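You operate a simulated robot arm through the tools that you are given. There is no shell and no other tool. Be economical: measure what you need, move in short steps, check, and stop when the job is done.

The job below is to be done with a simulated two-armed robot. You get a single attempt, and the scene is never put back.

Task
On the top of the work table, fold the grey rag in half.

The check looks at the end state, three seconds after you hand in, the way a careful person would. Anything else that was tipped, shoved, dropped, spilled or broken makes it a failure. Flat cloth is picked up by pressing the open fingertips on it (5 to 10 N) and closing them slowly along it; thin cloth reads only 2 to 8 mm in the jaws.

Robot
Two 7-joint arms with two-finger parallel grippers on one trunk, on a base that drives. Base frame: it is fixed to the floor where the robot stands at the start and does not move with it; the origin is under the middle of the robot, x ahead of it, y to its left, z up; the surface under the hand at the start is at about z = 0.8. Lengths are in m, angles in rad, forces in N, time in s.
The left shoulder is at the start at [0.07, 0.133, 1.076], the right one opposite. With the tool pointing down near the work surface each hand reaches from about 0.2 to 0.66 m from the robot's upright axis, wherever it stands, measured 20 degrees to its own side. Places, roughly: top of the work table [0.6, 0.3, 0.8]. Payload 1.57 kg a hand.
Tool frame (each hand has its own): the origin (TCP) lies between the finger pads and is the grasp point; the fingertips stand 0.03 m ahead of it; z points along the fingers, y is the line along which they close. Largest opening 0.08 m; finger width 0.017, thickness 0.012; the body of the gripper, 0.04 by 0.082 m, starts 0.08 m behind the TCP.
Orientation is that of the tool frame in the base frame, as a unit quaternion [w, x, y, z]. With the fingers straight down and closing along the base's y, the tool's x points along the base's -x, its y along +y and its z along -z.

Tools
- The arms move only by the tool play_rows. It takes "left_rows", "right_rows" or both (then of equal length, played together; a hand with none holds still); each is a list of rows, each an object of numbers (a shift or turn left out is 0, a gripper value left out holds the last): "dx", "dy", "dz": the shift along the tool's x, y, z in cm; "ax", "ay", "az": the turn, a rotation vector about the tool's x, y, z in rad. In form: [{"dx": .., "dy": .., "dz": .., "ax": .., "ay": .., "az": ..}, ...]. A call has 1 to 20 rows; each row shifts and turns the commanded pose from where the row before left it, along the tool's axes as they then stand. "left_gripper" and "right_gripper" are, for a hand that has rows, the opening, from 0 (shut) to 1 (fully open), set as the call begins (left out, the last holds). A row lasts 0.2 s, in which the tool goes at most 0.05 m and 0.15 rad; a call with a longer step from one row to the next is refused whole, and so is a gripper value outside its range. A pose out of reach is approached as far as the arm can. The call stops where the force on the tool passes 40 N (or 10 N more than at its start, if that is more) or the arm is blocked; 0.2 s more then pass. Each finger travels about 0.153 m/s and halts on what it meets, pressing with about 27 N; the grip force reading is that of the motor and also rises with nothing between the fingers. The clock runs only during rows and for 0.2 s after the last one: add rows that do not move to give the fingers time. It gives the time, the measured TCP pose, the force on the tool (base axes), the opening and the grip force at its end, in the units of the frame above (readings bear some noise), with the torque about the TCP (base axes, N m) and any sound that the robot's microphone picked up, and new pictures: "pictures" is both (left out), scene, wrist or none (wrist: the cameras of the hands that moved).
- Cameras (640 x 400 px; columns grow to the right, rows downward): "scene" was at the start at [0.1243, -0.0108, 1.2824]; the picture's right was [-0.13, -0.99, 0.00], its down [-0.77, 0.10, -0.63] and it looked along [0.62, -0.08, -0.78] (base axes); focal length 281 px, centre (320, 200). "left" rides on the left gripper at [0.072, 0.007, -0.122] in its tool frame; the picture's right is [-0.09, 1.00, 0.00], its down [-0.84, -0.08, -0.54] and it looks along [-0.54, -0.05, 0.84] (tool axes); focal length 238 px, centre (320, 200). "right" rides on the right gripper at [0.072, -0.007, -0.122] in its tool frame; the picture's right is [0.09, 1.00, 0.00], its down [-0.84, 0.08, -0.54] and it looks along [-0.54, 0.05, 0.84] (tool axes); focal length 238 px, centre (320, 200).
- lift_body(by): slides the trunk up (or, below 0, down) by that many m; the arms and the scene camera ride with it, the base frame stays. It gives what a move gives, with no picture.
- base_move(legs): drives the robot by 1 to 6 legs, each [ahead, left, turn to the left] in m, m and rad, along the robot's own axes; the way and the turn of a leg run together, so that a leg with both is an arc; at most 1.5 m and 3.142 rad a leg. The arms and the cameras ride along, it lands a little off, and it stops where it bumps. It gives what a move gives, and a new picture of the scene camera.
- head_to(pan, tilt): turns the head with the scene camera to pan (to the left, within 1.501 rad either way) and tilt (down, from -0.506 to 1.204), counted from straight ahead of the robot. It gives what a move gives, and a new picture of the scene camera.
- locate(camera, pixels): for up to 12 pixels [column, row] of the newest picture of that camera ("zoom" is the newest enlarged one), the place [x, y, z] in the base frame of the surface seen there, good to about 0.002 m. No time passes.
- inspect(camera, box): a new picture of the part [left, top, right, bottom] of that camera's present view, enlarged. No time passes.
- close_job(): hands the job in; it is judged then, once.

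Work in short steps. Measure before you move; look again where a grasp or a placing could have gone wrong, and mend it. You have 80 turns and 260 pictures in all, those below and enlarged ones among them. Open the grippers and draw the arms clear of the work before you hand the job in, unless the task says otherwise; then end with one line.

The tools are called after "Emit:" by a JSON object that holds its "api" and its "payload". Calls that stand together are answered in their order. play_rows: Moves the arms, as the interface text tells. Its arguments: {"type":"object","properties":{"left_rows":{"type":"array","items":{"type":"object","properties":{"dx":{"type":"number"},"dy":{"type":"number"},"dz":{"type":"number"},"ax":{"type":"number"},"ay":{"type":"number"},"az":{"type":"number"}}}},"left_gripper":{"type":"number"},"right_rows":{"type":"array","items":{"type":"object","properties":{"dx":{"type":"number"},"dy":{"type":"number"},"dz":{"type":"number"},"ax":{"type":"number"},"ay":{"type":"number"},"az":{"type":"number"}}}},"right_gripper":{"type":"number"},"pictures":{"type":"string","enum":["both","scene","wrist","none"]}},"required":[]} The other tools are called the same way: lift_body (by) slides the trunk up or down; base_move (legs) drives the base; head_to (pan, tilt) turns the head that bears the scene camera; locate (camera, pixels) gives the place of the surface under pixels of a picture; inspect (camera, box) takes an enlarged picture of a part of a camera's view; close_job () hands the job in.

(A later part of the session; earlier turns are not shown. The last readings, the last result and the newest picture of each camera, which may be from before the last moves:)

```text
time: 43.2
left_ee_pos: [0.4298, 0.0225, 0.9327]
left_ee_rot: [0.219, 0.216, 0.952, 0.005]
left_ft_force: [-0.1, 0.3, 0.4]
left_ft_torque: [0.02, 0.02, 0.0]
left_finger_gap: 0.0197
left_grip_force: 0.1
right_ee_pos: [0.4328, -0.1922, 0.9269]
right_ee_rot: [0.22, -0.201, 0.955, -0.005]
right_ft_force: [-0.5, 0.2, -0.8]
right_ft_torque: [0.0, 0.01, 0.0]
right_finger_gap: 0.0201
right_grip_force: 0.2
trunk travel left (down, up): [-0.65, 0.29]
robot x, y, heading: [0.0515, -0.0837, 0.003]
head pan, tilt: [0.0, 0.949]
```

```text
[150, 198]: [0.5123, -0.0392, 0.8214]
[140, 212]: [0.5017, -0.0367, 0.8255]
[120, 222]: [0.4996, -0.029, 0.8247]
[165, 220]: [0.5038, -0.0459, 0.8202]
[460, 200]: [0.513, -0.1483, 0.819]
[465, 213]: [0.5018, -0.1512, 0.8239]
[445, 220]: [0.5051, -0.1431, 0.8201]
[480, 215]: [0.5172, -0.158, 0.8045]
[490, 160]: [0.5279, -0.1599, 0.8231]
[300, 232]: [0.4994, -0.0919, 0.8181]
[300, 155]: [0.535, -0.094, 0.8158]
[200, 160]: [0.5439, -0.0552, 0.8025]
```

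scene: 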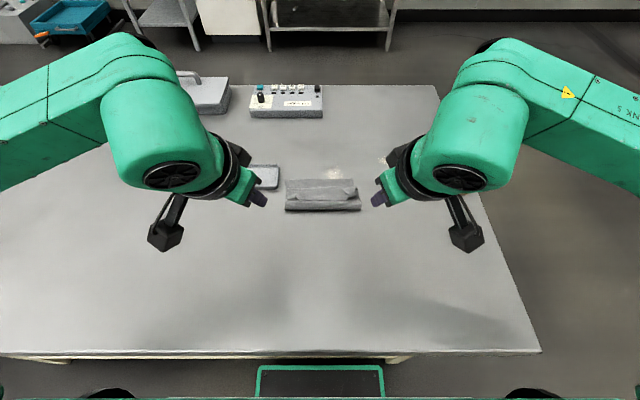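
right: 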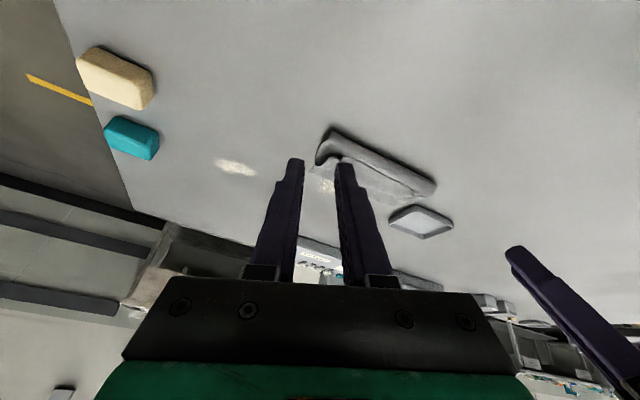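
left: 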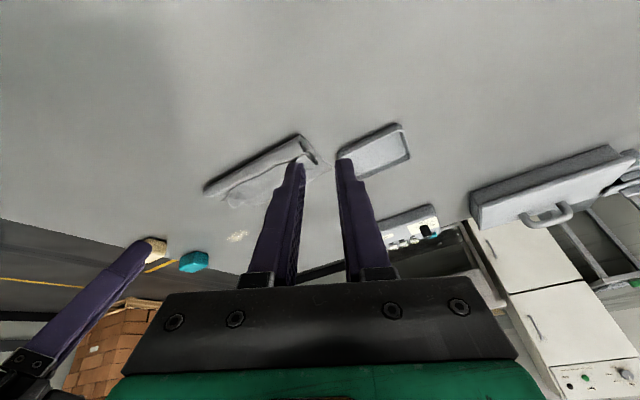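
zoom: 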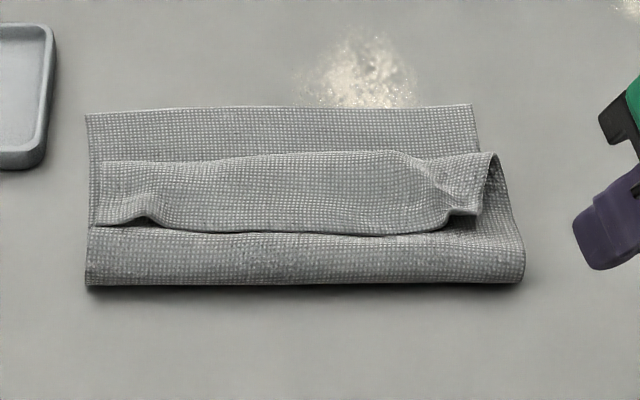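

I hover both hands (still tilted 0.44 rad wrist-back) above the two edge puckers at (0.502, −0.037) and (0.502, −0.150).

Emit:
{"api": "play_rows", "payload": {"left_rows": [{"dx": -0.952, "dy": -0.482, "dz": 1.405}, {"dx": -0.952, "dy": -0.482, "dz": 1.405}, {"dx": -0.952, "dy": -0.482, "dz": 1.405}, {"dx": -0.952, "dy": -0.482, "dz": 1.405}, {"dx": -0.952, "dy": -0.482, "dz": 1.405}, {"dx": -0.952, "dy": -0.482, "dz": 1.405}, {}], "right_rows": [{"dx": -0.828, "dy": 0.283, "dz": 1.272}, {"dx": -0.828, "dy": 0.283, "dz": 1.272}, {"dx": -0.828, "dy": 0.283, "dz": 1.272}, {"dx": -0.828, "dy": 0.283, "dz": 1.272}, {"dx": -0.828, "dy": 0.283, "dz": 1.272}, {"dx": -0.828, "dy": 0.283, "dz": 1.272}, {}]}}

Emit:
{"api": "inspect", "payload": {"camera": "left", "box": [180, 80, 460, 255]}}

Emit:
{"api": "inspect", "payload": {"camera": "right", "box": [180, 80, 460, 255]}}

```text
time: 44.8
left_ee_pos: [0.4976, -0.0332, 0.8773]
left_ee_rot: [0.218, 0.215, 0.952, 0.005]
left_ft_force: [-0.9, 0.2, 0.5]
left_ft_torque: [0.02, 0.0, 0.01]
left_finger_gap: 0.0202
left_grip_force: 0.0
right_ee_pos: [0.4979, -0.1504, 0.8785]
right_ee_rot: [0.221, -0.201, 0.954, -0.005]
right_ft_force: [0.1, -0.2, 0.2]
right_ft_torque: [0.01, 0.0, 0.01]
right_finger_gap: 0.0203
right_grip_force: 0.0
trunk travel left (down, up): [-0.65, 0.29]
robot x, y, heading: [0.0472, -0.0841, -0.003]
head pan, tilt: [0.0, 0.949]
```

scene: 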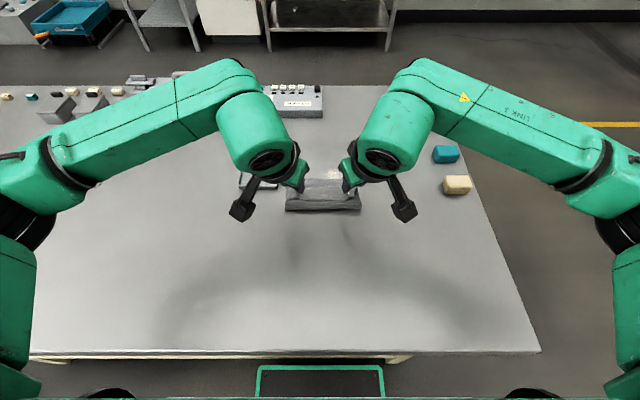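
right: 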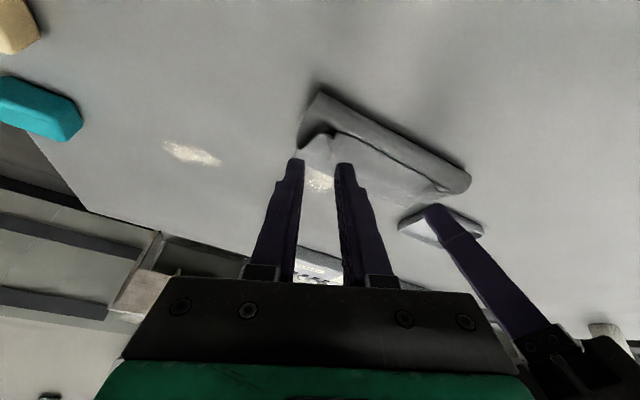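
left: 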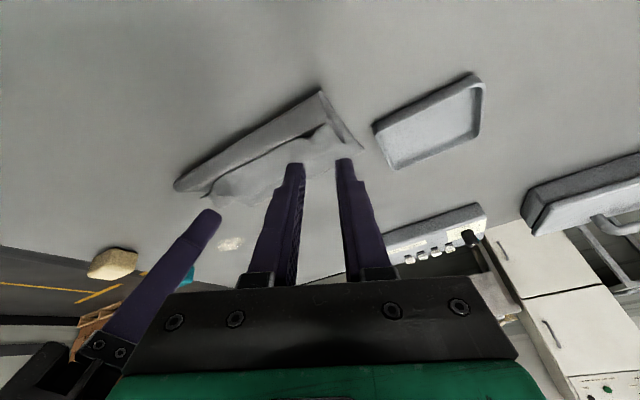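

```text
2.29 times, centred on (320, 168) of left
```

zoom: 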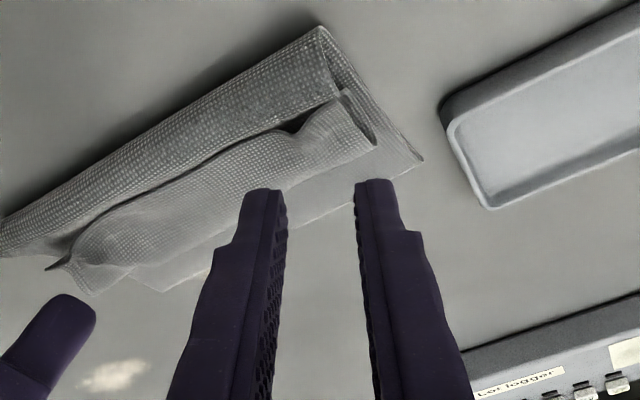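

```text
2.29 times, centred on (320, 168) of right
```

zoom: 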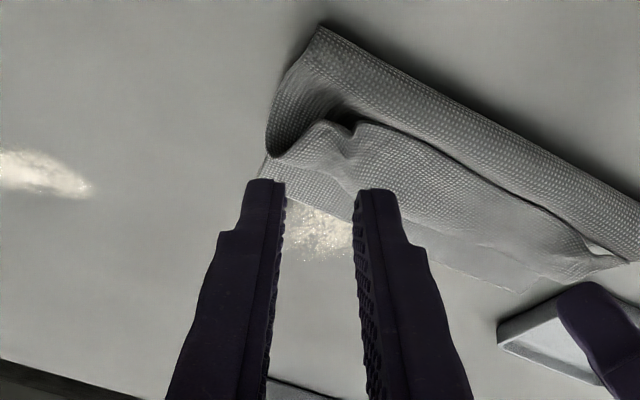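

Both hands straddle the puckers. I lower 3 cm straight down.

Emit:
{"api": "play_rows", "payload": {"left_rows": [{"dx": 0.249, "dy": -0.062, "dz": 0.544}, {"dx": 0.249, "dy": -0.062, "dz": 0.544}, {"dx": 0.249, "dy": -0.062, "dz": 0.544}, {"dx": 0.249, "dy": -0.062, "dz": 0.544}, {"dx": 0.249, "dy": -0.062, "dz": 0.544}, {}], "right_rows": [{"dx": 0.251, "dy": 0.059, "dz": 0.543}, {"dx": 0.251, "dy": 0.059, "dz": 0.543}, {"dx": 0.251, "dy": 0.059, "dz": 0.543}, {"dx": 0.251, "dy": 0.059, "dz": 0.543}, {"dx": 0.251, "dy": 0.059, "dz": 0.543}, {}], "pictures": "wrist"}}

Emit:
{"api": "inspect", "payload": {"camera": "left", "box": [180, 80, 460, 255]}}

Emit:
{"api": "inspect", "payload": {"camera": "right", "box": [180, 80, 460, 255]}}

```text
time: 46.2
left_ee_pos: [0.4971, -0.0333, 0.8463]
left_ee_rot: [0.218, 0.215, 0.952, 0.006]
left_ft_force: [0.6, 0.1, 0.4]
left_ft_torque: [0.0, -0.04, 0.0]
left_finger_gap: 0.0196
left_grip_force: 0.2
right_ee_pos: [0.4989, -0.1509, 0.8473]
right_ee_rot: [0.22, -0.201, 0.955, -0.005]
right_ft_force: [1.1, 0.1, -0.3]
right_ft_torque: [-0.02, 0.0, 0.02]
right_finger_gap: 0.0199
right_grip_force: 0.1
trunk travel left (down, up): [-0.65, 0.29]
robot x, y, heading: [0.0472, -0.0888, 0.002]
head pan, tilt: [0.0, 0.949]
```

right: 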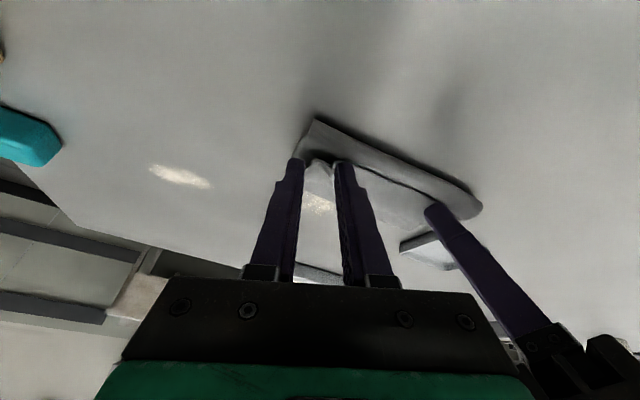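
left: 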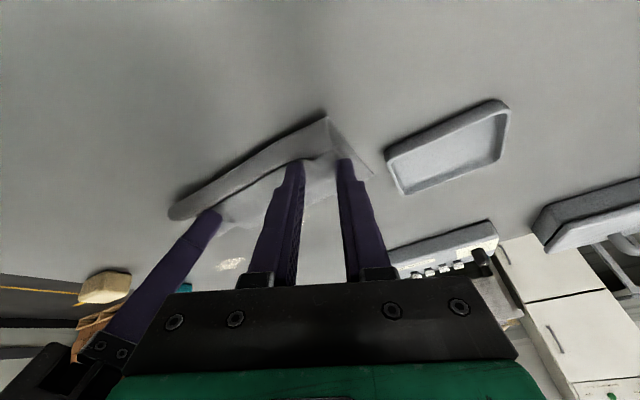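

```text
2.29 times, centred on (320, 168) of left
```

zoom: 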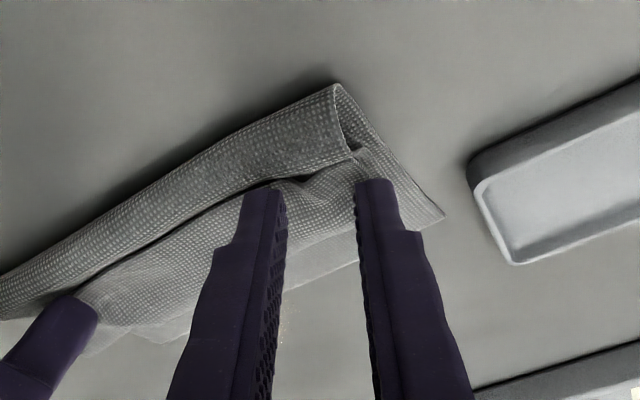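

```text
2.29 times, centred on (320, 168) of right
```

zoom: 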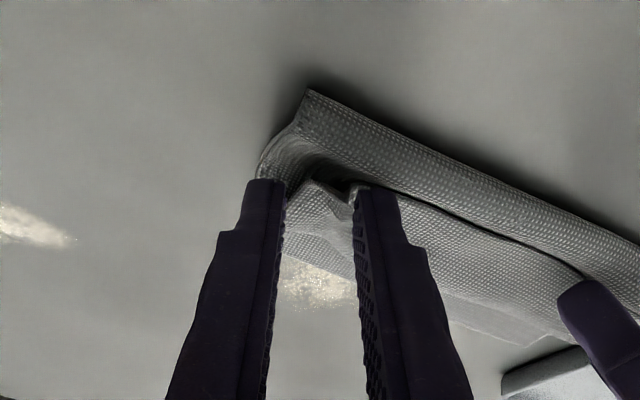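

Both puckers sit between the fingers with almost no force. I close both.

Emit:
{"api": "play_rows", "payload": {"left_rows": [{"dx": 0.083, "dy": -0.02, "dz": 0.18}, {}], "right_rows": [{"dx": 0.083, "dy": 0.02, "dz": 0.18}, {}], "left_gripper": 0.12, "right_gripper": 0.12, "pictures": "none"}}

Emit:
{"api": "play_rows", "payload": {"left_rows": [{}, {}, {}], "right_rows": [{}, {}, {}], "left_gripper": 0, "right_gripper": 0, "pictures": "wrist"}}

Emit:
{"api": "inspect", "payload": {"camera": "left", "box": [180, 80, 460, 255]}}

Emit:
{"api": "inspect", "payload": {"camera": "right", "box": [180, 80, 460, 255]}}

```text
time: 46.8
left_ee_pos: [0.4967, -0.0344, 0.8453]
left_ee_rot: [0.218, 0.216, 0.952, 0.005]
left_ft_force: [0.2, -0.3, 0.0]
left_ft_torque: [-0.02, 0.02, -0.01]
left_finger_gap: 0.0094
left_grip_force: 0.1
right_ee_pos: [0.499, -0.1512, 0.8457]
right_ee_rot: [0.22, -0.2, 0.955, -0.005]
right_ft_force: [-0.1, -0.5, -0.2]
right_ft_torque: [-0.01, -0.01, 0.0]
right_finger_gap: 0.0097
right_grip_force: 0.1
trunk travel left (down, up): [-0.65, 0.29]
robot x, y, heading: [0.0504, -0.0842, 0.005]
head pan, tilt: [0.0, 0.949]
```

```text
time: 47.6
left_ee_pos: [0.4978, -0.0347, 0.8446]
left_ee_rot: [0.218, 0.215, 0.952, 0.006]
left_ft_force: [-0.1, 0.0, -0.1]
left_ft_torque: [0.0, -0.01, 0.01]
left_finger_gap: 0.0
left_grip_force: 21.5
right_ee_pos: [0.4986, -0.151, 0.8454]
right_ee_rot: [0.22, -0.201, 0.955, -0.005]
right_ft_force: [0.0, -0.6, -0.7]
right_ft_torque: [-0.02, -0.04, 0.01]
right_finger_gap: 0.0016
right_grip_force: 23.4
trunk travel left (down, up): [-0.65, 0.29]
robot x, y, heading: [0.047, -0.0851, 0.007]
head pan, tilt: [0.0, 0.949]
```

right: 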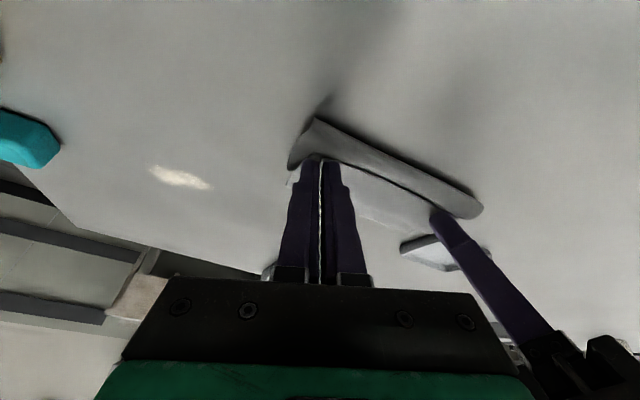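
left: 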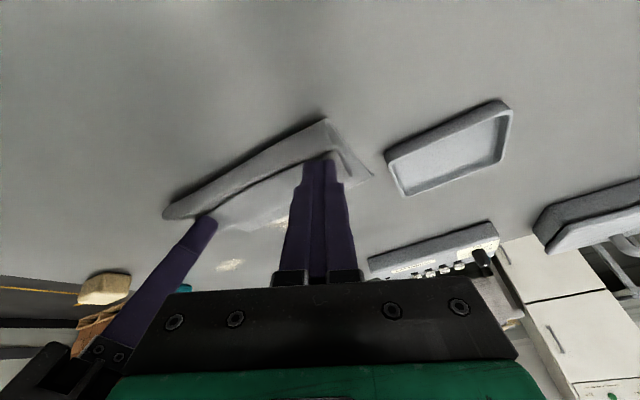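

```text
2.29 times, centred on (320, 168) of left
```

zoom: 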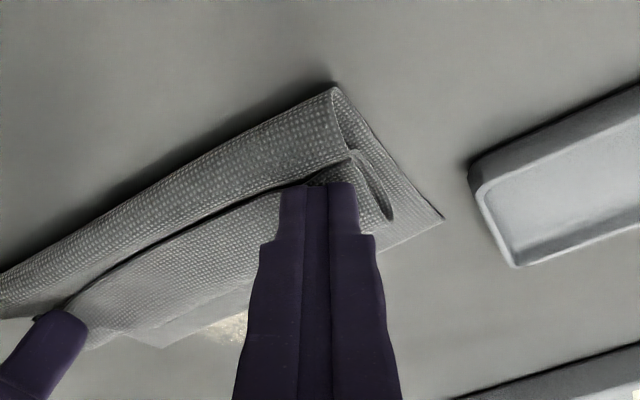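

```text
2.29 times, centred on (320, 168) of right
```

zoom: 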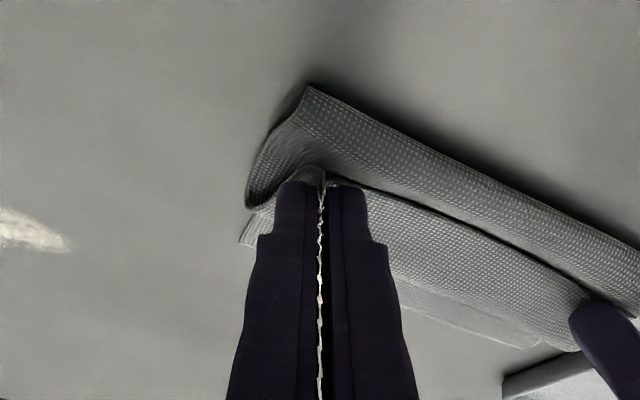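

Right has the edge (1.6 mm); left missed. I lift the right corner 3 cm and slightly forward, raise the left too, and look.

Emit:
{"api": "play_rows", "payload": {"left_rows": [{"dx": -0.311, "dy": 0.078, "dz": -0.68}, {"dx": -0.311, "dy": 0.078, "dz": -0.68}, {"dx": -0.311, "dy": 0.078, "dz": -0.68}, {"dx": -0.311, "dy": 0.078, "dz": -0.68}, {}], "right_rows": [{"dx": -0.52, "dy": -0.169, "dz": -0.573}, {"dx": -0.52, "dy": -0.169, "dz": -0.573}, {"dx": -0.52, "dy": -0.169, "dz": -0.573}, {"dx": -0.52, "dy": -0.169, "dz": -0.573}, {}]}}

Emit:
{"api": "inspect", "payload": {"camera": "scene", "box": [270, 160, 382, 230]}}

Emit:
{"api": "inspect", "payload": {"camera": "left", "box": [160, 80, 440, 255]}}

```text
time: 48.8
left_ee_pos: [0.4967, -0.0329, 0.875]
left_ee_rot: [0.218, 0.215, 0.952, 0.005]
left_ft_force: [-0.3, -0.8, 0.2]
left_ft_torque: [-0.03, 0.01, -0.01]
left_finger_gap: 0.0
left_grip_force: 21.2
right_ee_pos: [0.5085, -0.1513, 0.8756]
right_ee_rot: [0.22, -0.2, 0.955, -0.004]
right_ft_force: [-0.7, 0.3, -0.2]
right_ft_torque: [0.03, -0.02, -0.01]
right_finger_gap: 0.0015
right_grip_force: 23.3
trunk travel left (down, up): [-0.65, 0.29]
robot x, y, heading: [0.048, -0.0859, 0.001]
head pan, tilt: [0.0, 0.949]
```

scene: 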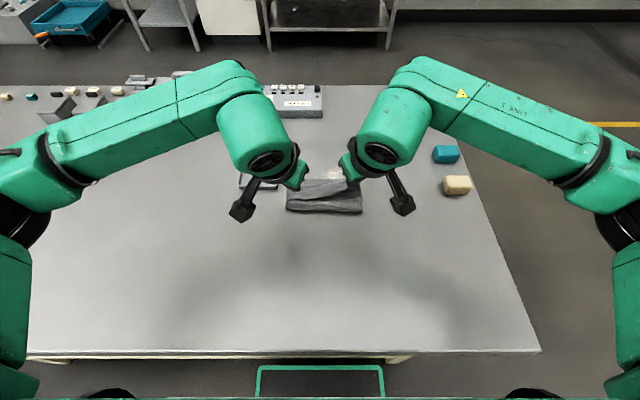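
right: 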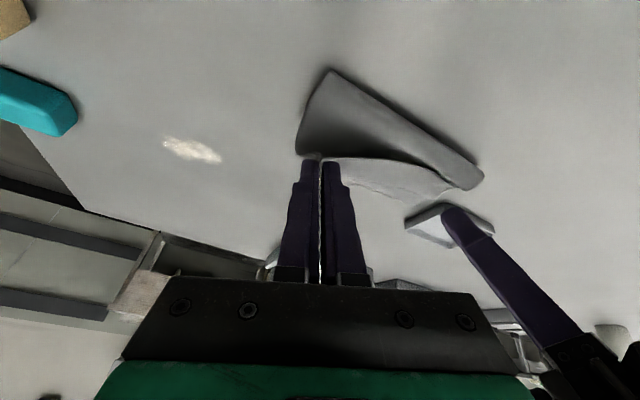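
left: 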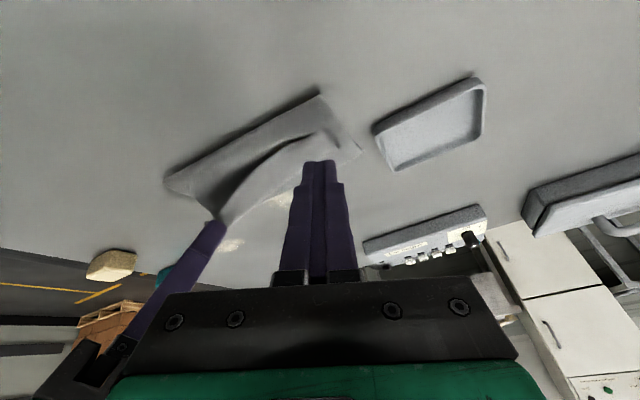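

```text
5.71 times, centred on (326, 195) of scene
```

zoom: 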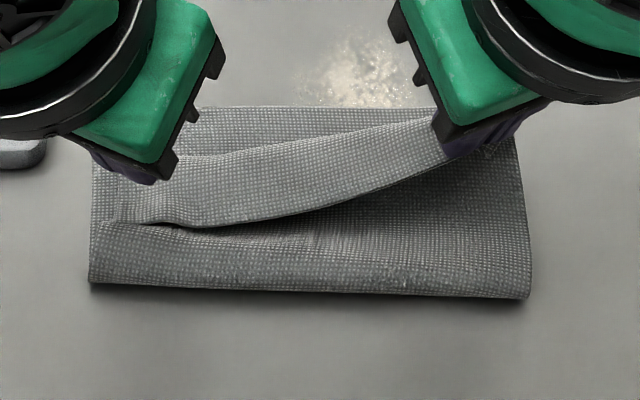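

```text
2.29 times, centred on (300, 168) of left
```

zoom: 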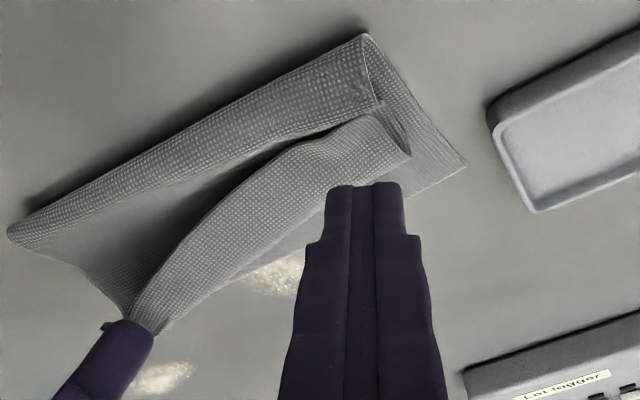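

Lifting the right corner peels the strip open from the right. I carry the right hand further forward (4 cm) and up (1.5 cm) to peel more.

Emit:
{"api": "play_rows", "payload": {"right_rows": [{"dx": -0.78, "dy": -0.34, "dz": 0.07}, {"dx": -0.78, "dy": -0.34, "dz": 0.07}, {"dx": -0.78, "dy": -0.34, "dz": 0.07}, {"dx": -0.78, "dy": -0.34, "dz": 0.07}, {"dx": -0.78, "dy": -0.34, "dz": 0.07}, {}]}}

Emit:
{"api": "inspect", "payload": {"camera": "scene", "box": [270, 160, 382, 230]}}

Emit:
{"api": "inspect", "payload": {"camera": "left", "box": [160, 80, 440, 255]}}

```text
time: 50.2
left_ee_pos: [0.4972, -0.0329, 0.875]
left_ee_rot: [0.218, 0.214, 0.952, 0.005]
left_ft_force: [0.2, -0.5, -1.1]
left_ft_torque: [-0.03, 0.0, 0.03]
left_finger_gap: 0.0
left_grip_force: 21.3
right_ee_pos: [0.549, -0.1511, 0.8903]
right_ee_rot: [0.22, -0.2, 0.955, -0.005]
right_ft_force: [0.1, -0.5, 0.3]
right_ft_torque: [0.03, -0.04, 0.0]
right_finger_gap: 0.0016
right_grip_force: 23.5
trunk travel left (down, up): [-0.65, 0.29]
robot x, y, heading: [0.047, -0.085, 0.001]
head pan, tilt: [0.0, 0.949]
```

scene: 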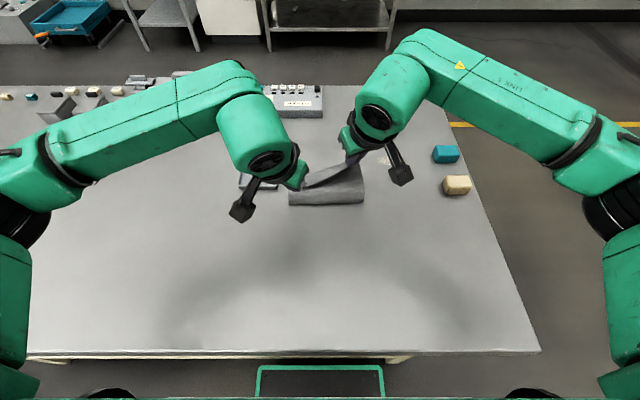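
right: 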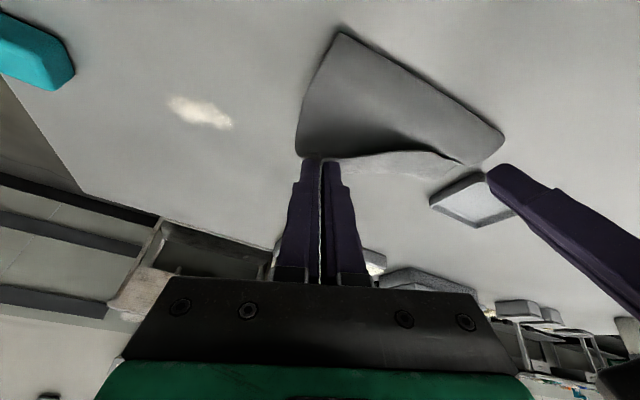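

```text
5.71 times, centred on (326, 195) of scene
```

zoom: 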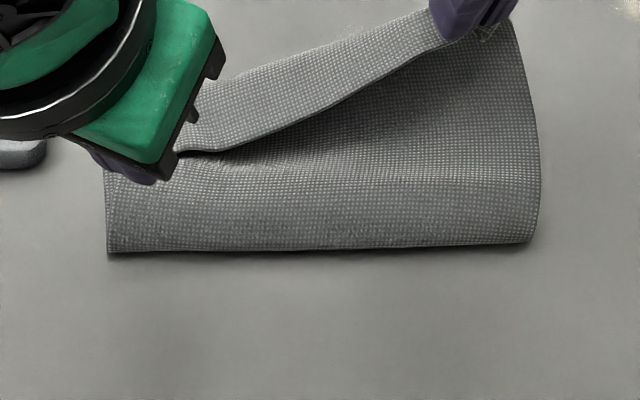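

```text
2.29 times, centred on (300, 168) of left
```

zoom: 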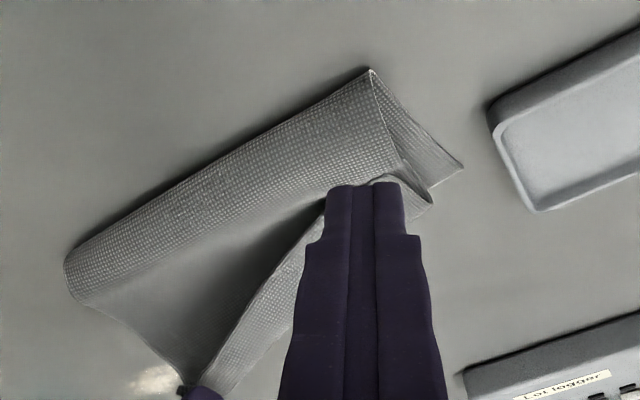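

The strip peels well on the right. I measure the raised edge line to see where a left finger can slip under it.

Emit:
{"api": "locate", "payload": {"camera": "scene", "pixels": [[306, 186], [310, 186], [316, 184], [323, 181], [331, 177], [339, 173], [302, 187], [289, 203], [325, 204], [363, 202]]}}

Emit:
{"api": "locate", "payload": {"camera": "left", "pixels": [[360, 153], [347, 166], [298, 178], [285, 192], [270, 210], [323, 112], [335, 158]]}}

```text
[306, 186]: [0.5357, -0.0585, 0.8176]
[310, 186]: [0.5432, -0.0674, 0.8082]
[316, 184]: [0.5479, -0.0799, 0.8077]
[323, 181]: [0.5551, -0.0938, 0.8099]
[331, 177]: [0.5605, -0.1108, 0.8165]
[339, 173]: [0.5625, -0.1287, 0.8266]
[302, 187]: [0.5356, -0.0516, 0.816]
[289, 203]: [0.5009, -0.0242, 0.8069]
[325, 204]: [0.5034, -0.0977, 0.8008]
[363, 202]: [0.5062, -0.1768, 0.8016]
```

```text
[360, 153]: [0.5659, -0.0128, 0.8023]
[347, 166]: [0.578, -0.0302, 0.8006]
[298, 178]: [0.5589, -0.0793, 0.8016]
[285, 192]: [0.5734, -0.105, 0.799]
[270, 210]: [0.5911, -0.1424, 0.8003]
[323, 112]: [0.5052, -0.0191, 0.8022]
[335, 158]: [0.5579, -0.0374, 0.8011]
```

The fold line has crept forward to x≈0.50 because the edge is held high. I lower the right hand and retreat (−4 cm x, −3 cm z), and pull the left hand back for a clear view of the left corner.

Emit:
{"api": "play_rows", "payload": {"left_rows": [{"dx": 0.6, "dy": 0.3, "dz": -0.7}, {"dx": 0.6, "dy": 0.3, "dz": -0.7}, {"dx": 0.6, "dy": 0.3, "dz": -0.7}, {"dx": 0.6, "dy": 0.3, "dz": -0.7}, {"dx": 0.6, "dy": 0.3, "dz": -0.7}, {"dx": 0.6, "dy": 0.3, "dz": -0.7}, {"dx": 0.6, "dy": 0.3, "dz": -0.7}, {"dx": 0.6, "dy": 0.3, "dz": -0.7}], "right_rows": [{"dx": 0.57, "dy": 0.227, "dz": 0.128}, {"dx": 0.57, "dy": 0.227, "dz": 0.128}, {"dx": 0.57, "dy": 0.227, "dz": 0.128}, {"dx": 0.57, "dy": 0.227, "dz": 0.128}, {"dx": 0.57, "dy": 0.227, "dz": 0.128}, {"dx": 0.57, "dy": 0.227, "dz": 0.128}, {"dx": 0.57, "dy": 0.227, "dz": 0.128}, {}], "left_gripper": 0.25}}

Emit:
{"api": "inspect", "payload": {"camera": "scene", "box": [270, 160, 382, 230]}}

```text
time: 52.0
left_ee_pos: [0.4456, 0.0124, 0.909]
left_ee_rot: [0.219, 0.215, 0.952, 0.005]
left_ft_force: [0.0, 0.3, -0.3]
left_ft_torque: [0.0, 0.0, 0.03]
left_finger_gap: 0.0202
left_grip_force: 0.1
right_ee_pos: [0.5137, -0.1514, 0.8652]
right_ee_rot: [0.22, -0.2, 0.955, -0.006]
right_ft_force: [-0.6, -0.4, -0.7]
right_ft_torque: [-0.03, 0.01, -0.04]
right_finger_gap: 0.0015
right_grip_force: 23.9
trunk travel left (down, up): [-0.65, 0.29]
robot x, y, heading: [0.0495, -0.0882, -0.003]
head pan, tilt: [0.0, 0.949]
```

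scene: 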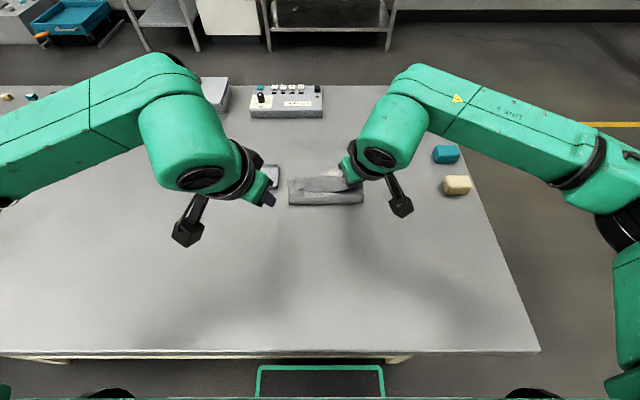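
right: 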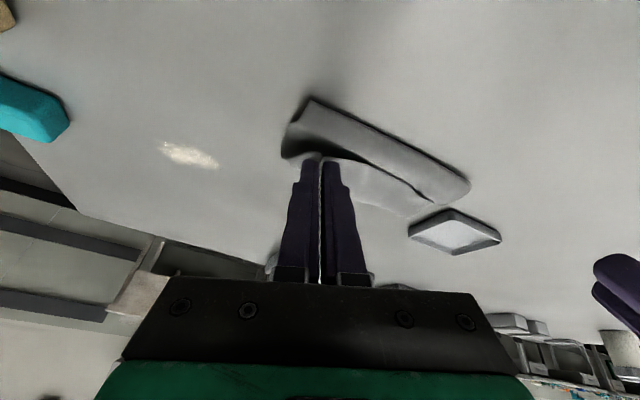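
left: 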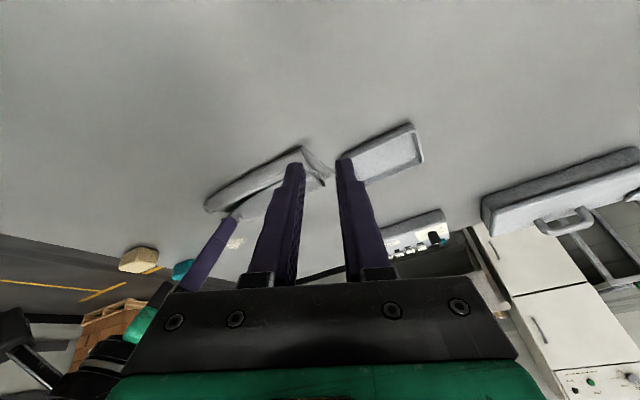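

```text
5.71 times, centred on (326, 195) of scene
```

zoom: 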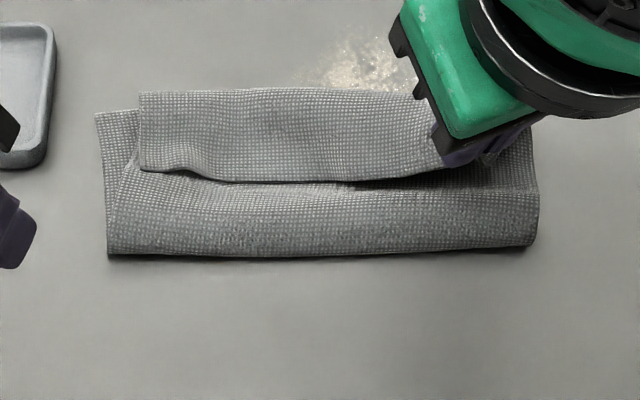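

The strip's left corner is now in clear view at zoom (140,170). I locate it and the edges.

Emit:
{"api": "locate", "payload": {"camera": "zoom", "pixels": [[143, 168], [165, 165], [190, 168], [220, 178], [170, 140], [142, 95], [250, 92], [98, 115], [110, 252], [300, 255], [300, 182], [420, 165]]}}

```text
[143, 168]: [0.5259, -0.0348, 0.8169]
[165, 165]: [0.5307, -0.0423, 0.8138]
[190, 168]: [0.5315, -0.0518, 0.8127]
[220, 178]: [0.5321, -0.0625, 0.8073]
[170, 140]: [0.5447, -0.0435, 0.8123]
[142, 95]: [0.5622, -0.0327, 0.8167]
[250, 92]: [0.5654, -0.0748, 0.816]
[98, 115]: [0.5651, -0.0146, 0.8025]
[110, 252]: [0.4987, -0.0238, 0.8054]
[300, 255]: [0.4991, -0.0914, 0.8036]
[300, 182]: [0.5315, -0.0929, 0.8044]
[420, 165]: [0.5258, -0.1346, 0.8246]
```

Left corner of the strip's edge is at (0.526, −0.035, 0.817). I hover the left fingers over the strip just inside that corner.

Emit:
{"api": "play_rows", "payload": {"left_rows": [{"dx": -1.17, "dy": -0.48, "dz": 1.345}, {"dx": -1.17, "dy": -0.48, "dz": 1.345}, {"dx": -1.17, "dy": -0.48, "dz": 1.345}, {"dx": -1.17, "dy": -0.48, "dz": 1.345}, {"dx": -1.17, "dy": -0.48, "dz": 1.345}, {"dx": -1.17, "dy": -0.48, "dz": 1.345}, {"dx": 0.249, "dy": -0.062, "dz": 0.544}, {"dx": 0.166, "dy": -0.042, "dz": 0.362}, {}], "pictures": "wrist"}}

Emit:
{"api": "inspect", "payload": {"camera": "left", "box": [180, 80, 460, 255]}}

```text
time: 54.0
left_ee_pos: [0.5239, -0.0502, 0.8519]
left_ee_rot: [0.218, 0.216, 0.952, 0.006]
left_ft_force: [-0.3, -0.5, 0.1]
left_ft_torque: [0.0, -0.04, 0.01]
left_finger_gap: 0.02
left_grip_force: 0.1
right_ee_pos: [0.5131, -0.1516, 0.8649]
right_ee_rot: [0.22, -0.201, 0.955, -0.005]
right_ft_force: [-0.3, 0.0, 0.4]
right_ft_torque: [0.01, -0.03, -0.04]
right_finger_gap: 0.0017
right_grip_force: 23.4
trunk travel left (down, up): [-0.65, 0.29]
robot x, y, heading: [0.0504, -0.0814, 0.001]
head pan, tilt: [0.0, 0.949]
```

left: 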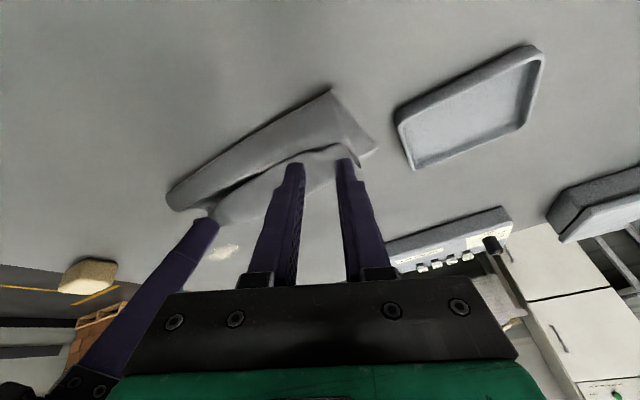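

```text
2.29 times, centred on (320, 168) of left
```

zoom: 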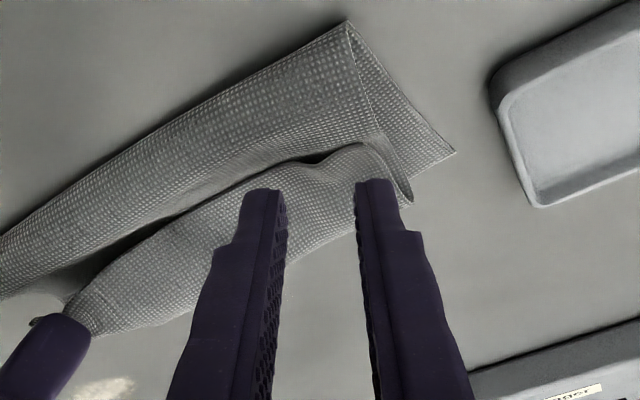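

The edge hump is nicely between the fingers. I go down another 9 mm with a 3 mm pull back and read the force.

Emit:
{"api": "play_rows", "payload": {"left_rows": [{"dx": 0.244, "dy": -0.123, "dz": -0.126}, {"dx": 0.166, "dy": -0.042, "dz": 0.362}, {"dx": 0.125, "dy": -0.031, "dz": 0.272}, {"dx": 0.083, "dy": -0.021, "dz": 0.181}, {}], "pictures": "none"}}

Emit:
{"api": "inspect", "payload": {"camera": "left", "box": [180, 80, 460, 255]}}

```text
time: 55.2
left_ee_pos: [0.5211, -0.0478, 0.8419]
left_ee_rot: [0.218, 0.216, 0.952, 0.005]
left_ft_force: [0.2, 0.3, 0.1]
left_ft_torque: [0.0, -0.01, -0.02]
left_finger_gap: 0.0201
left_grip_force: 0.1
right_ee_pos: [0.5151, -0.1528, 0.8638]
right_ee_rot: [0.22, -0.201, 0.955, -0.005]
right_ft_force: [-0.3, 0.1, 0.1]
right_ft_torque: [0.01, 0.0, -0.02]
right_finger_gap: 0.0016
right_grip_force: 23.0
trunk travel left (down, up): [-0.65, 0.29]
robot x, y, heading: [0.0469, -0.0885, -0.001]
head pan, tilt: [0.0, 0.949]
```

```text
2.29 times, centred on (320, 168) of left
```

zoom: 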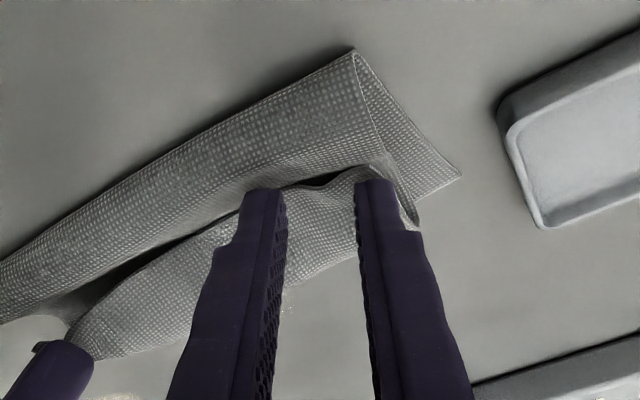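

Still no force; I press 4 mm more, then another 3 mm, watching force.

Emit:
{"api": "play_rows", "payload": {"left_rows": [{"dx": 0.083, "dy": -0.021, "dz": 0.181}, {"dx": 0.083, "dy": -0.021, "dz": 0.181}, {"dx": 0.042, "dy": -0.01, "dz": 0.091}, {}], "pictures": "none"}}

```text
time: 56.2
left_ee_pos: [0.5199, -0.0486, 0.8367]
left_ee_rot: [0.218, 0.215, 0.952, 0.005]
left_ft_force: [0.2, -0.3, -0.1]
left_ft_torque: [0.0, 0.02, 0.01]
left_finger_gap: 0.0203
left_grip_force: 0.1
right_ee_pos: [0.5133, -0.1518, 0.8642]
right_ee_rot: [0.219, -0.2, 0.955, -0.005]
right_ft_force: [-0.6, -0.6, -0.3]
right_ft_torque: [0.03, 0.0, 0.0]
right_finger_gap: 0.0014
right_grip_force: 23.1
trunk travel left (down, up): [-0.65, 0.29]
robot x, y, heading: [0.0461, -0.0841, -0.001]
head pan, tilt: [0.0, 0.949]
```

Tips are at z≈0.806, deep in the soft stack. I close slowly now so the top strip humps between the fingers.

Emit:
{"api": "play_rows", "payload": {"left_rows": [{}, {}], "left_gripper": 0.15, "pictures": "none"}}

Emit:
{"api": "play_rows", "payload": {"left_rows": [{}, {}], "left_gripper": 0.08, "pictures": "none"}}

Emit:
{"api": "inspect", "payload": {"camera": "left", "box": [180, 80, 460, 255]}}

Emit:
{"api": "play_rows", "payload": {"left_rows": [{}, {}, {}], "left_gripper": 0, "pictures": "none"}}

Emit:
{"api": "inspect", "payload": {"camera": "left", "box": [180, 80, 460, 255]}}

```text
time: 56.8
left_ee_pos: [0.5204, -0.0484, 0.8383]
left_ee_rot: [0.219, 0.215, 0.952, 0.005]
left_ft_force: [-0.4, -0.4, 0.9]
left_ft_torque: [0.02, -0.01, -0.03]
left_finger_gap: 0.0119
left_grip_force: 0.0
right_ee_pos: [0.5135, -0.1514, 0.8637]
right_ee_rot: [0.219, -0.2, 0.955, -0.005]
right_ft_force: [-0.3, 0.7, 0.0]
right_ft_torque: [0.02, -0.01, -0.01]
right_finger_gap: 0.0015
right_grip_force: 23.1
trunk travel left (down, up): [-0.65, 0.29]
robot x, y, heading: [0.0502, -0.0826, -0.003]
head pan, tilt: [0.0, 0.949]
```

```text
time: 57.4
left_ee_pos: [0.5209, -0.049, 0.8372]
left_ee_rot: [0.218, 0.215, 0.952, 0.006]
left_ft_force: [-0.2, 0.2, 0.2]
left_ft_torque: [-0.01, 0.01, 0.0]
left_finger_gap: 0.0064
left_grip_force: 0.0
right_ee_pos: [0.514, -0.1529, 0.8648]
right_ee_rot: [0.22, -0.202, 0.954, -0.004]
right_ft_force: [0.0, 0.6, 0.6]
right_ft_torque: [0.02, 0.0, -0.01]
right_finger_gap: 0.0013
right_grip_force: 23.2
trunk travel left (down, up): [-0.65, 0.29]
robot x, y, heading: [0.0493, -0.0829, -0.004]
head pan, tilt: [0.0, 0.949]
```

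```text
2.29 times, centred on (320, 168) of left
```

zoom: 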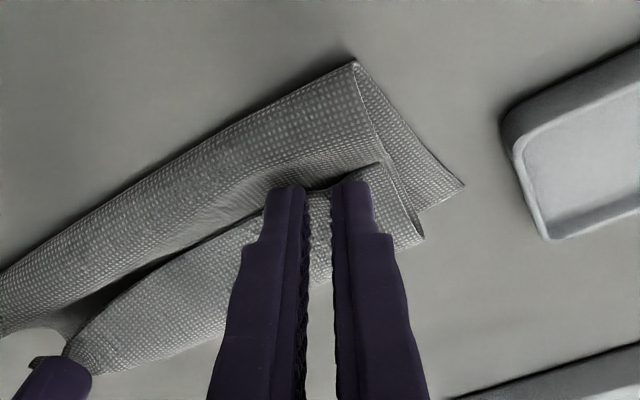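

```text
time: 58.2
left_ee_pos: [0.521, -0.0493, 0.8377]
left_ee_rot: [0.218, 0.215, 0.952, 0.006]
left_ft_force: [-0.1, -0.3, 0.0]
left_ft_torque: [0.03, 0.0, -0.02]
left_finger_gap: 0.0
left_grip_force: 21.0
right_ee_pos: [0.5142, -0.1526, 0.8643]
right_ee_rot: [0.22, -0.2, 0.955, -0.005]
right_ft_force: [-0.4, -0.3, 0.4]
right_ft_torque: [-0.05, -0.01, -0.01]
right_finger_gap: 0.0015
right_grip_force: 23.2
trunk travel left (down, up): [-0.65, 0.29]
robot x, y, heading: [0.0464, -0.0905, -0.004]
head pan, tilt: [0.0, 0.949]
```

```text
2.29 times, centred on (320, 168) of left
```

zoom: 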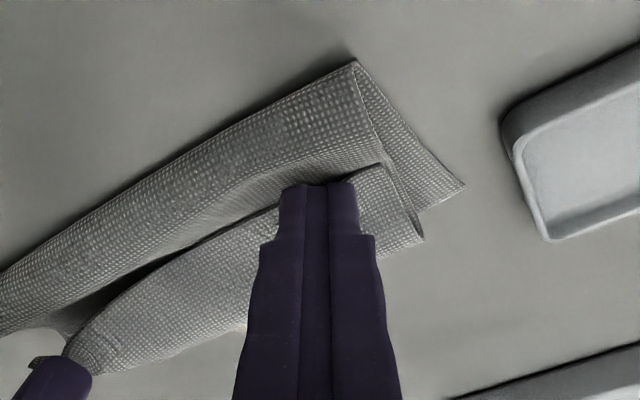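

It closed empty for lack of pressure. I reopen, press down to a real 5–8 N, and try again.

Emit:
{"api": "play_rows", "payload": {"left_rows": [{"dx": -0.166, "dy": 0.042, "dz": -0.362}, {}, {"dx": 0.166, "dy": -0.042, "dz": 0.362}, {"dx": 0.083, "dy": -0.021, "dz": 0.181}, {"dx": 0.042, "dy": -0.01, "dz": 0.091}, {}], "left_gripper": 0.27, "pictures": "none"}}

Emit:
{"api": "inspect", "payload": {"camera": "left", "box": [180, 80, 460, 255]}}

```text
time: 59.6
left_ee_pos: [0.5208, -0.0487, 0.8339]
left_ee_rot: [0.219, 0.216, 0.952, 0.005]
left_ft_force: [-0.1, -0.3, 0.8]
left_ft_torque: [0.01, 0.0, -0.04]
left_finger_gap: 0.0216
left_grip_force: 0.1
right_ee_pos: [0.5134, -0.1527, 0.8636]
right_ee_rot: [0.22, -0.2, 0.955, -0.006]
right_ft_force: [-1.0, -0.7, -0.2]
right_ft_torque: [-0.01, 0.01, 0.04]
right_finger_gap: 0.0019
right_grip_force: 22.9
trunk travel left (down, up): [-0.65, 0.29]
robot x, y, heading: [0.0488, -0.0868, -0.003]
head pan, tilt: [0.0, 0.949]
```

```text
2.29 times, centred on (320, 168) of left
```

zoom: 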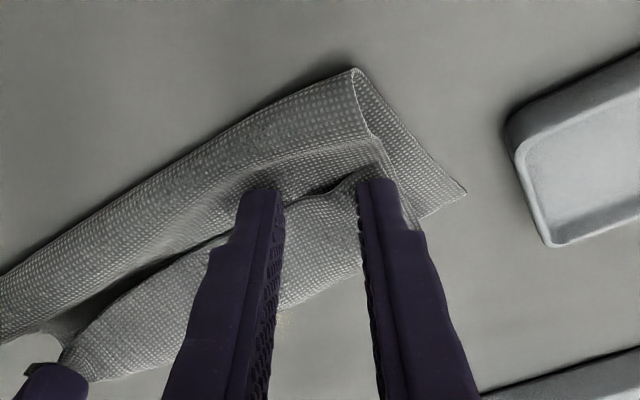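

The inner finger overshoots the strip's edge toward the robot. I lift, shift 9 mm forward and press again.

Emit:
{"api": "play_rows", "payload": {"left_rows": [{"dx": -0.249, "dy": 0.062, "dz": -0.544}, {"dx": -0.73, "dy": 0.368, "dz": 0.377}, {"dx": 0.166, "dy": -0.042, "dz": 0.362}, {"dx": 0.083, "dy": -0.021, "dz": 0.181}, {"dx": 0.05, "dy": -0.012, "dz": 0.11}, {}], "pictures": "none"}}

Emit:
{"api": "inspect", "payload": {"camera": "left", "box": [180, 80, 460, 255]}}

```text
time: 61.0
left_ee_pos: [0.5303, -0.0493, 0.8342]
left_ee_rot: [0.22, 0.216, 0.951, 0.006]
left_ft_force: [1.2, -1.0, 6.7]
left_ft_torque: [-0.13, -0.03, 0.02]
left_finger_gap: 0.0211
left_grip_force: 0.0
right_ee_pos: [0.5133, -0.1515, 0.8635]
right_ee_rot: [0.221, -0.2, 0.955, -0.005]
right_ft_force: [0.0, 0.0, 0.0]
right_ft_torque: [0.0, -0.01, 0.02]
right_finger_gap: 0.0013
right_grip_force: 22.8
trunk travel left (down, up): [-0.65, 0.29]
robot x, y, heading: [0.0487, -0.0835, 0.002]
head pan, tilt: [0.0, 0.949]
```

```text
2.29 times, centred on (320, 168) of left
```

zoom: 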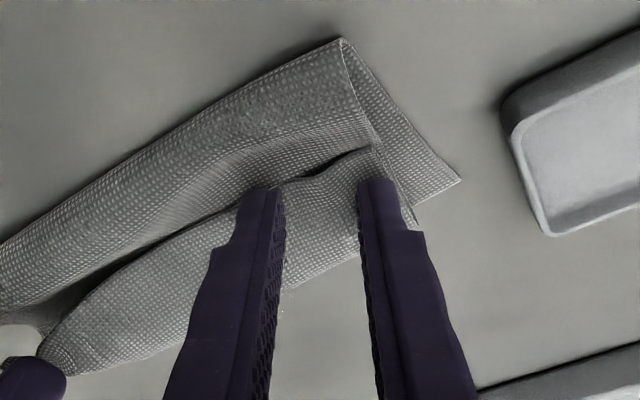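

Now 6.7 N with both fingers on the strip near its edge. I close slowly.

Emit:
{"api": "play_rows", "payload": {"left_rows": [{}, {}], "left_gripper": 0.19, "pictures": "none"}}

Emit:
{"api": "play_rows", "payload": {"left_rows": [{}, {}], "left_gripper": 0.12, "pictures": "none"}}

Emit:
{"api": "play_rows", "payload": {"left_rows": [{}, {}], "left_gripper": 0.06, "pictures": "none"}}

Emit:
{"api": "play_rows", "payload": {"left_rows": [{}, {}, {}], "left_gripper": 0, "pictures": "none"}}

Emit:
{"api": "inspect", "payload": {"camera": "left", "box": [180, 80, 460, 255]}}

```text
time: 61.6
left_ee_pos: [0.5278, -0.0482, 0.834]
left_ee_rot: [0.218, 0.215, 0.952, 0.006]
left_ft_force: [0.8, 0.8, 6.8]
left_ft_torque: [-0.1, 0.0, 0.04]
left_finger_gap: 0.0137
left_grip_force: 0.0
right_ee_pos: [0.5141, -0.1537, 0.8643]
right_ee_rot: [0.221, -0.201, 0.954, -0.005]
right_ft_force: [0.0, -0.2, 0.2]
right_ft_torque: [0.01, 0.02, 0.03]
right_finger_gap: 0.0015
right_grip_force: 23.4
trunk travel left (down, up): [-0.65, 0.29]
robot x, y, heading: [0.0473, -0.0869, 0.0]
head pan, tilt: [0.0, 0.949]
```

```text
time: 62.2
left_ee_pos: [0.5285, -0.0483, 0.8331]
left_ee_rot: [0.22, 0.215, 0.952, 0.005]
left_ft_force: [0.5, 0.7, 6.9]
left_ft_torque: [-0.06, 0.01, -0.01]
left_finger_gap: 0.0083
left_grip_force: 0.1
right_ee_pos: [0.5134, -0.152, 0.8646]
right_ee_rot: [0.221, -0.2, 0.954, -0.006]
right_ft_force: [0.0, -0.4, 0.0]
right_ft_torque: [0.0, -0.01, 0.01]
right_finger_gap: 0.0015
right_grip_force: 23.1
trunk travel left (down, up): [-0.65, 0.29]
robot x, y, heading: [0.0507, -0.0869, -0.003]
head pan, tilt: [0.0, 0.949]
```

```text
time: 62.8
left_ee_pos: [0.5295, -0.0493, 0.8332]
left_ee_rot: [0.219, 0.216, 0.952, 0.005]
left_ft_force: [0.0, 0.5, 3.9]
left_ft_torque: [-0.03, 0.0, -0.04]
left_finger_gap: 0.0043
left_grip_force: 0.1
right_ee_pos: [0.5141, -0.1517, 0.8644]
right_ee_rot: [0.221, -0.2, 0.954, -0.005]
right_ft_force: [-0.7, -0.6, -0.4]
right_ft_torque: [0.05, 0.02, -0.01]
right_finger_gap: 0.0017
right_grip_force: 22.4
trunk travel left (down, up): [-0.65, 0.29]
robot x, y, heading: [0.046, -0.0841, 0.002]
head pan, tilt: [0.0, 0.949]
```

```text
time: 63.6
left_ee_pos: [0.53, -0.0495, 0.8332]
left_ee_rot: [0.218, 0.215, 0.952, 0.006]
left_ft_force: [-0.2, -0.4, 3.4]
left_ft_torque: [-0.03, -0.04, 0.01]
left_finger_gap: 0.002
left_grip_force: 23.5
right_ee_pos: [0.5142, -0.153, 0.8638]
right_ee_rot: [0.22, -0.201, 0.955, -0.005]
right_ft_force: [0.3, 0.3, -0.9]
right_ft_torque: [0.01, -0.03, 0.04]
right_finger_gap: 0.0013
right_grip_force: 23.3
trunk travel left (down, up): [-0.65, 0.29]
robot x, y, heading: [0.0494, -0.0863, -0.002]
head pan, tilt: [0.0, 0.949]
```

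```text
2.29 times, centred on (320, 168) of left
```

zoom: 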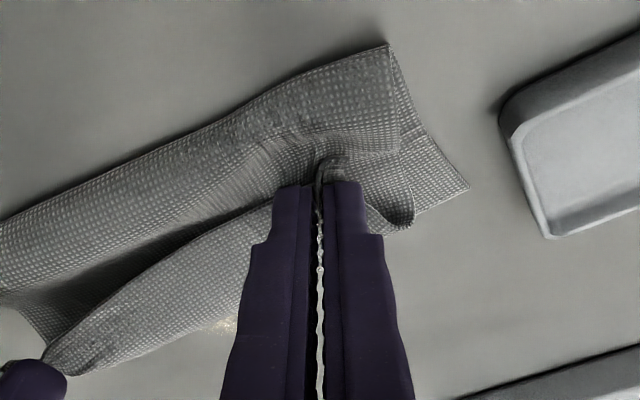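

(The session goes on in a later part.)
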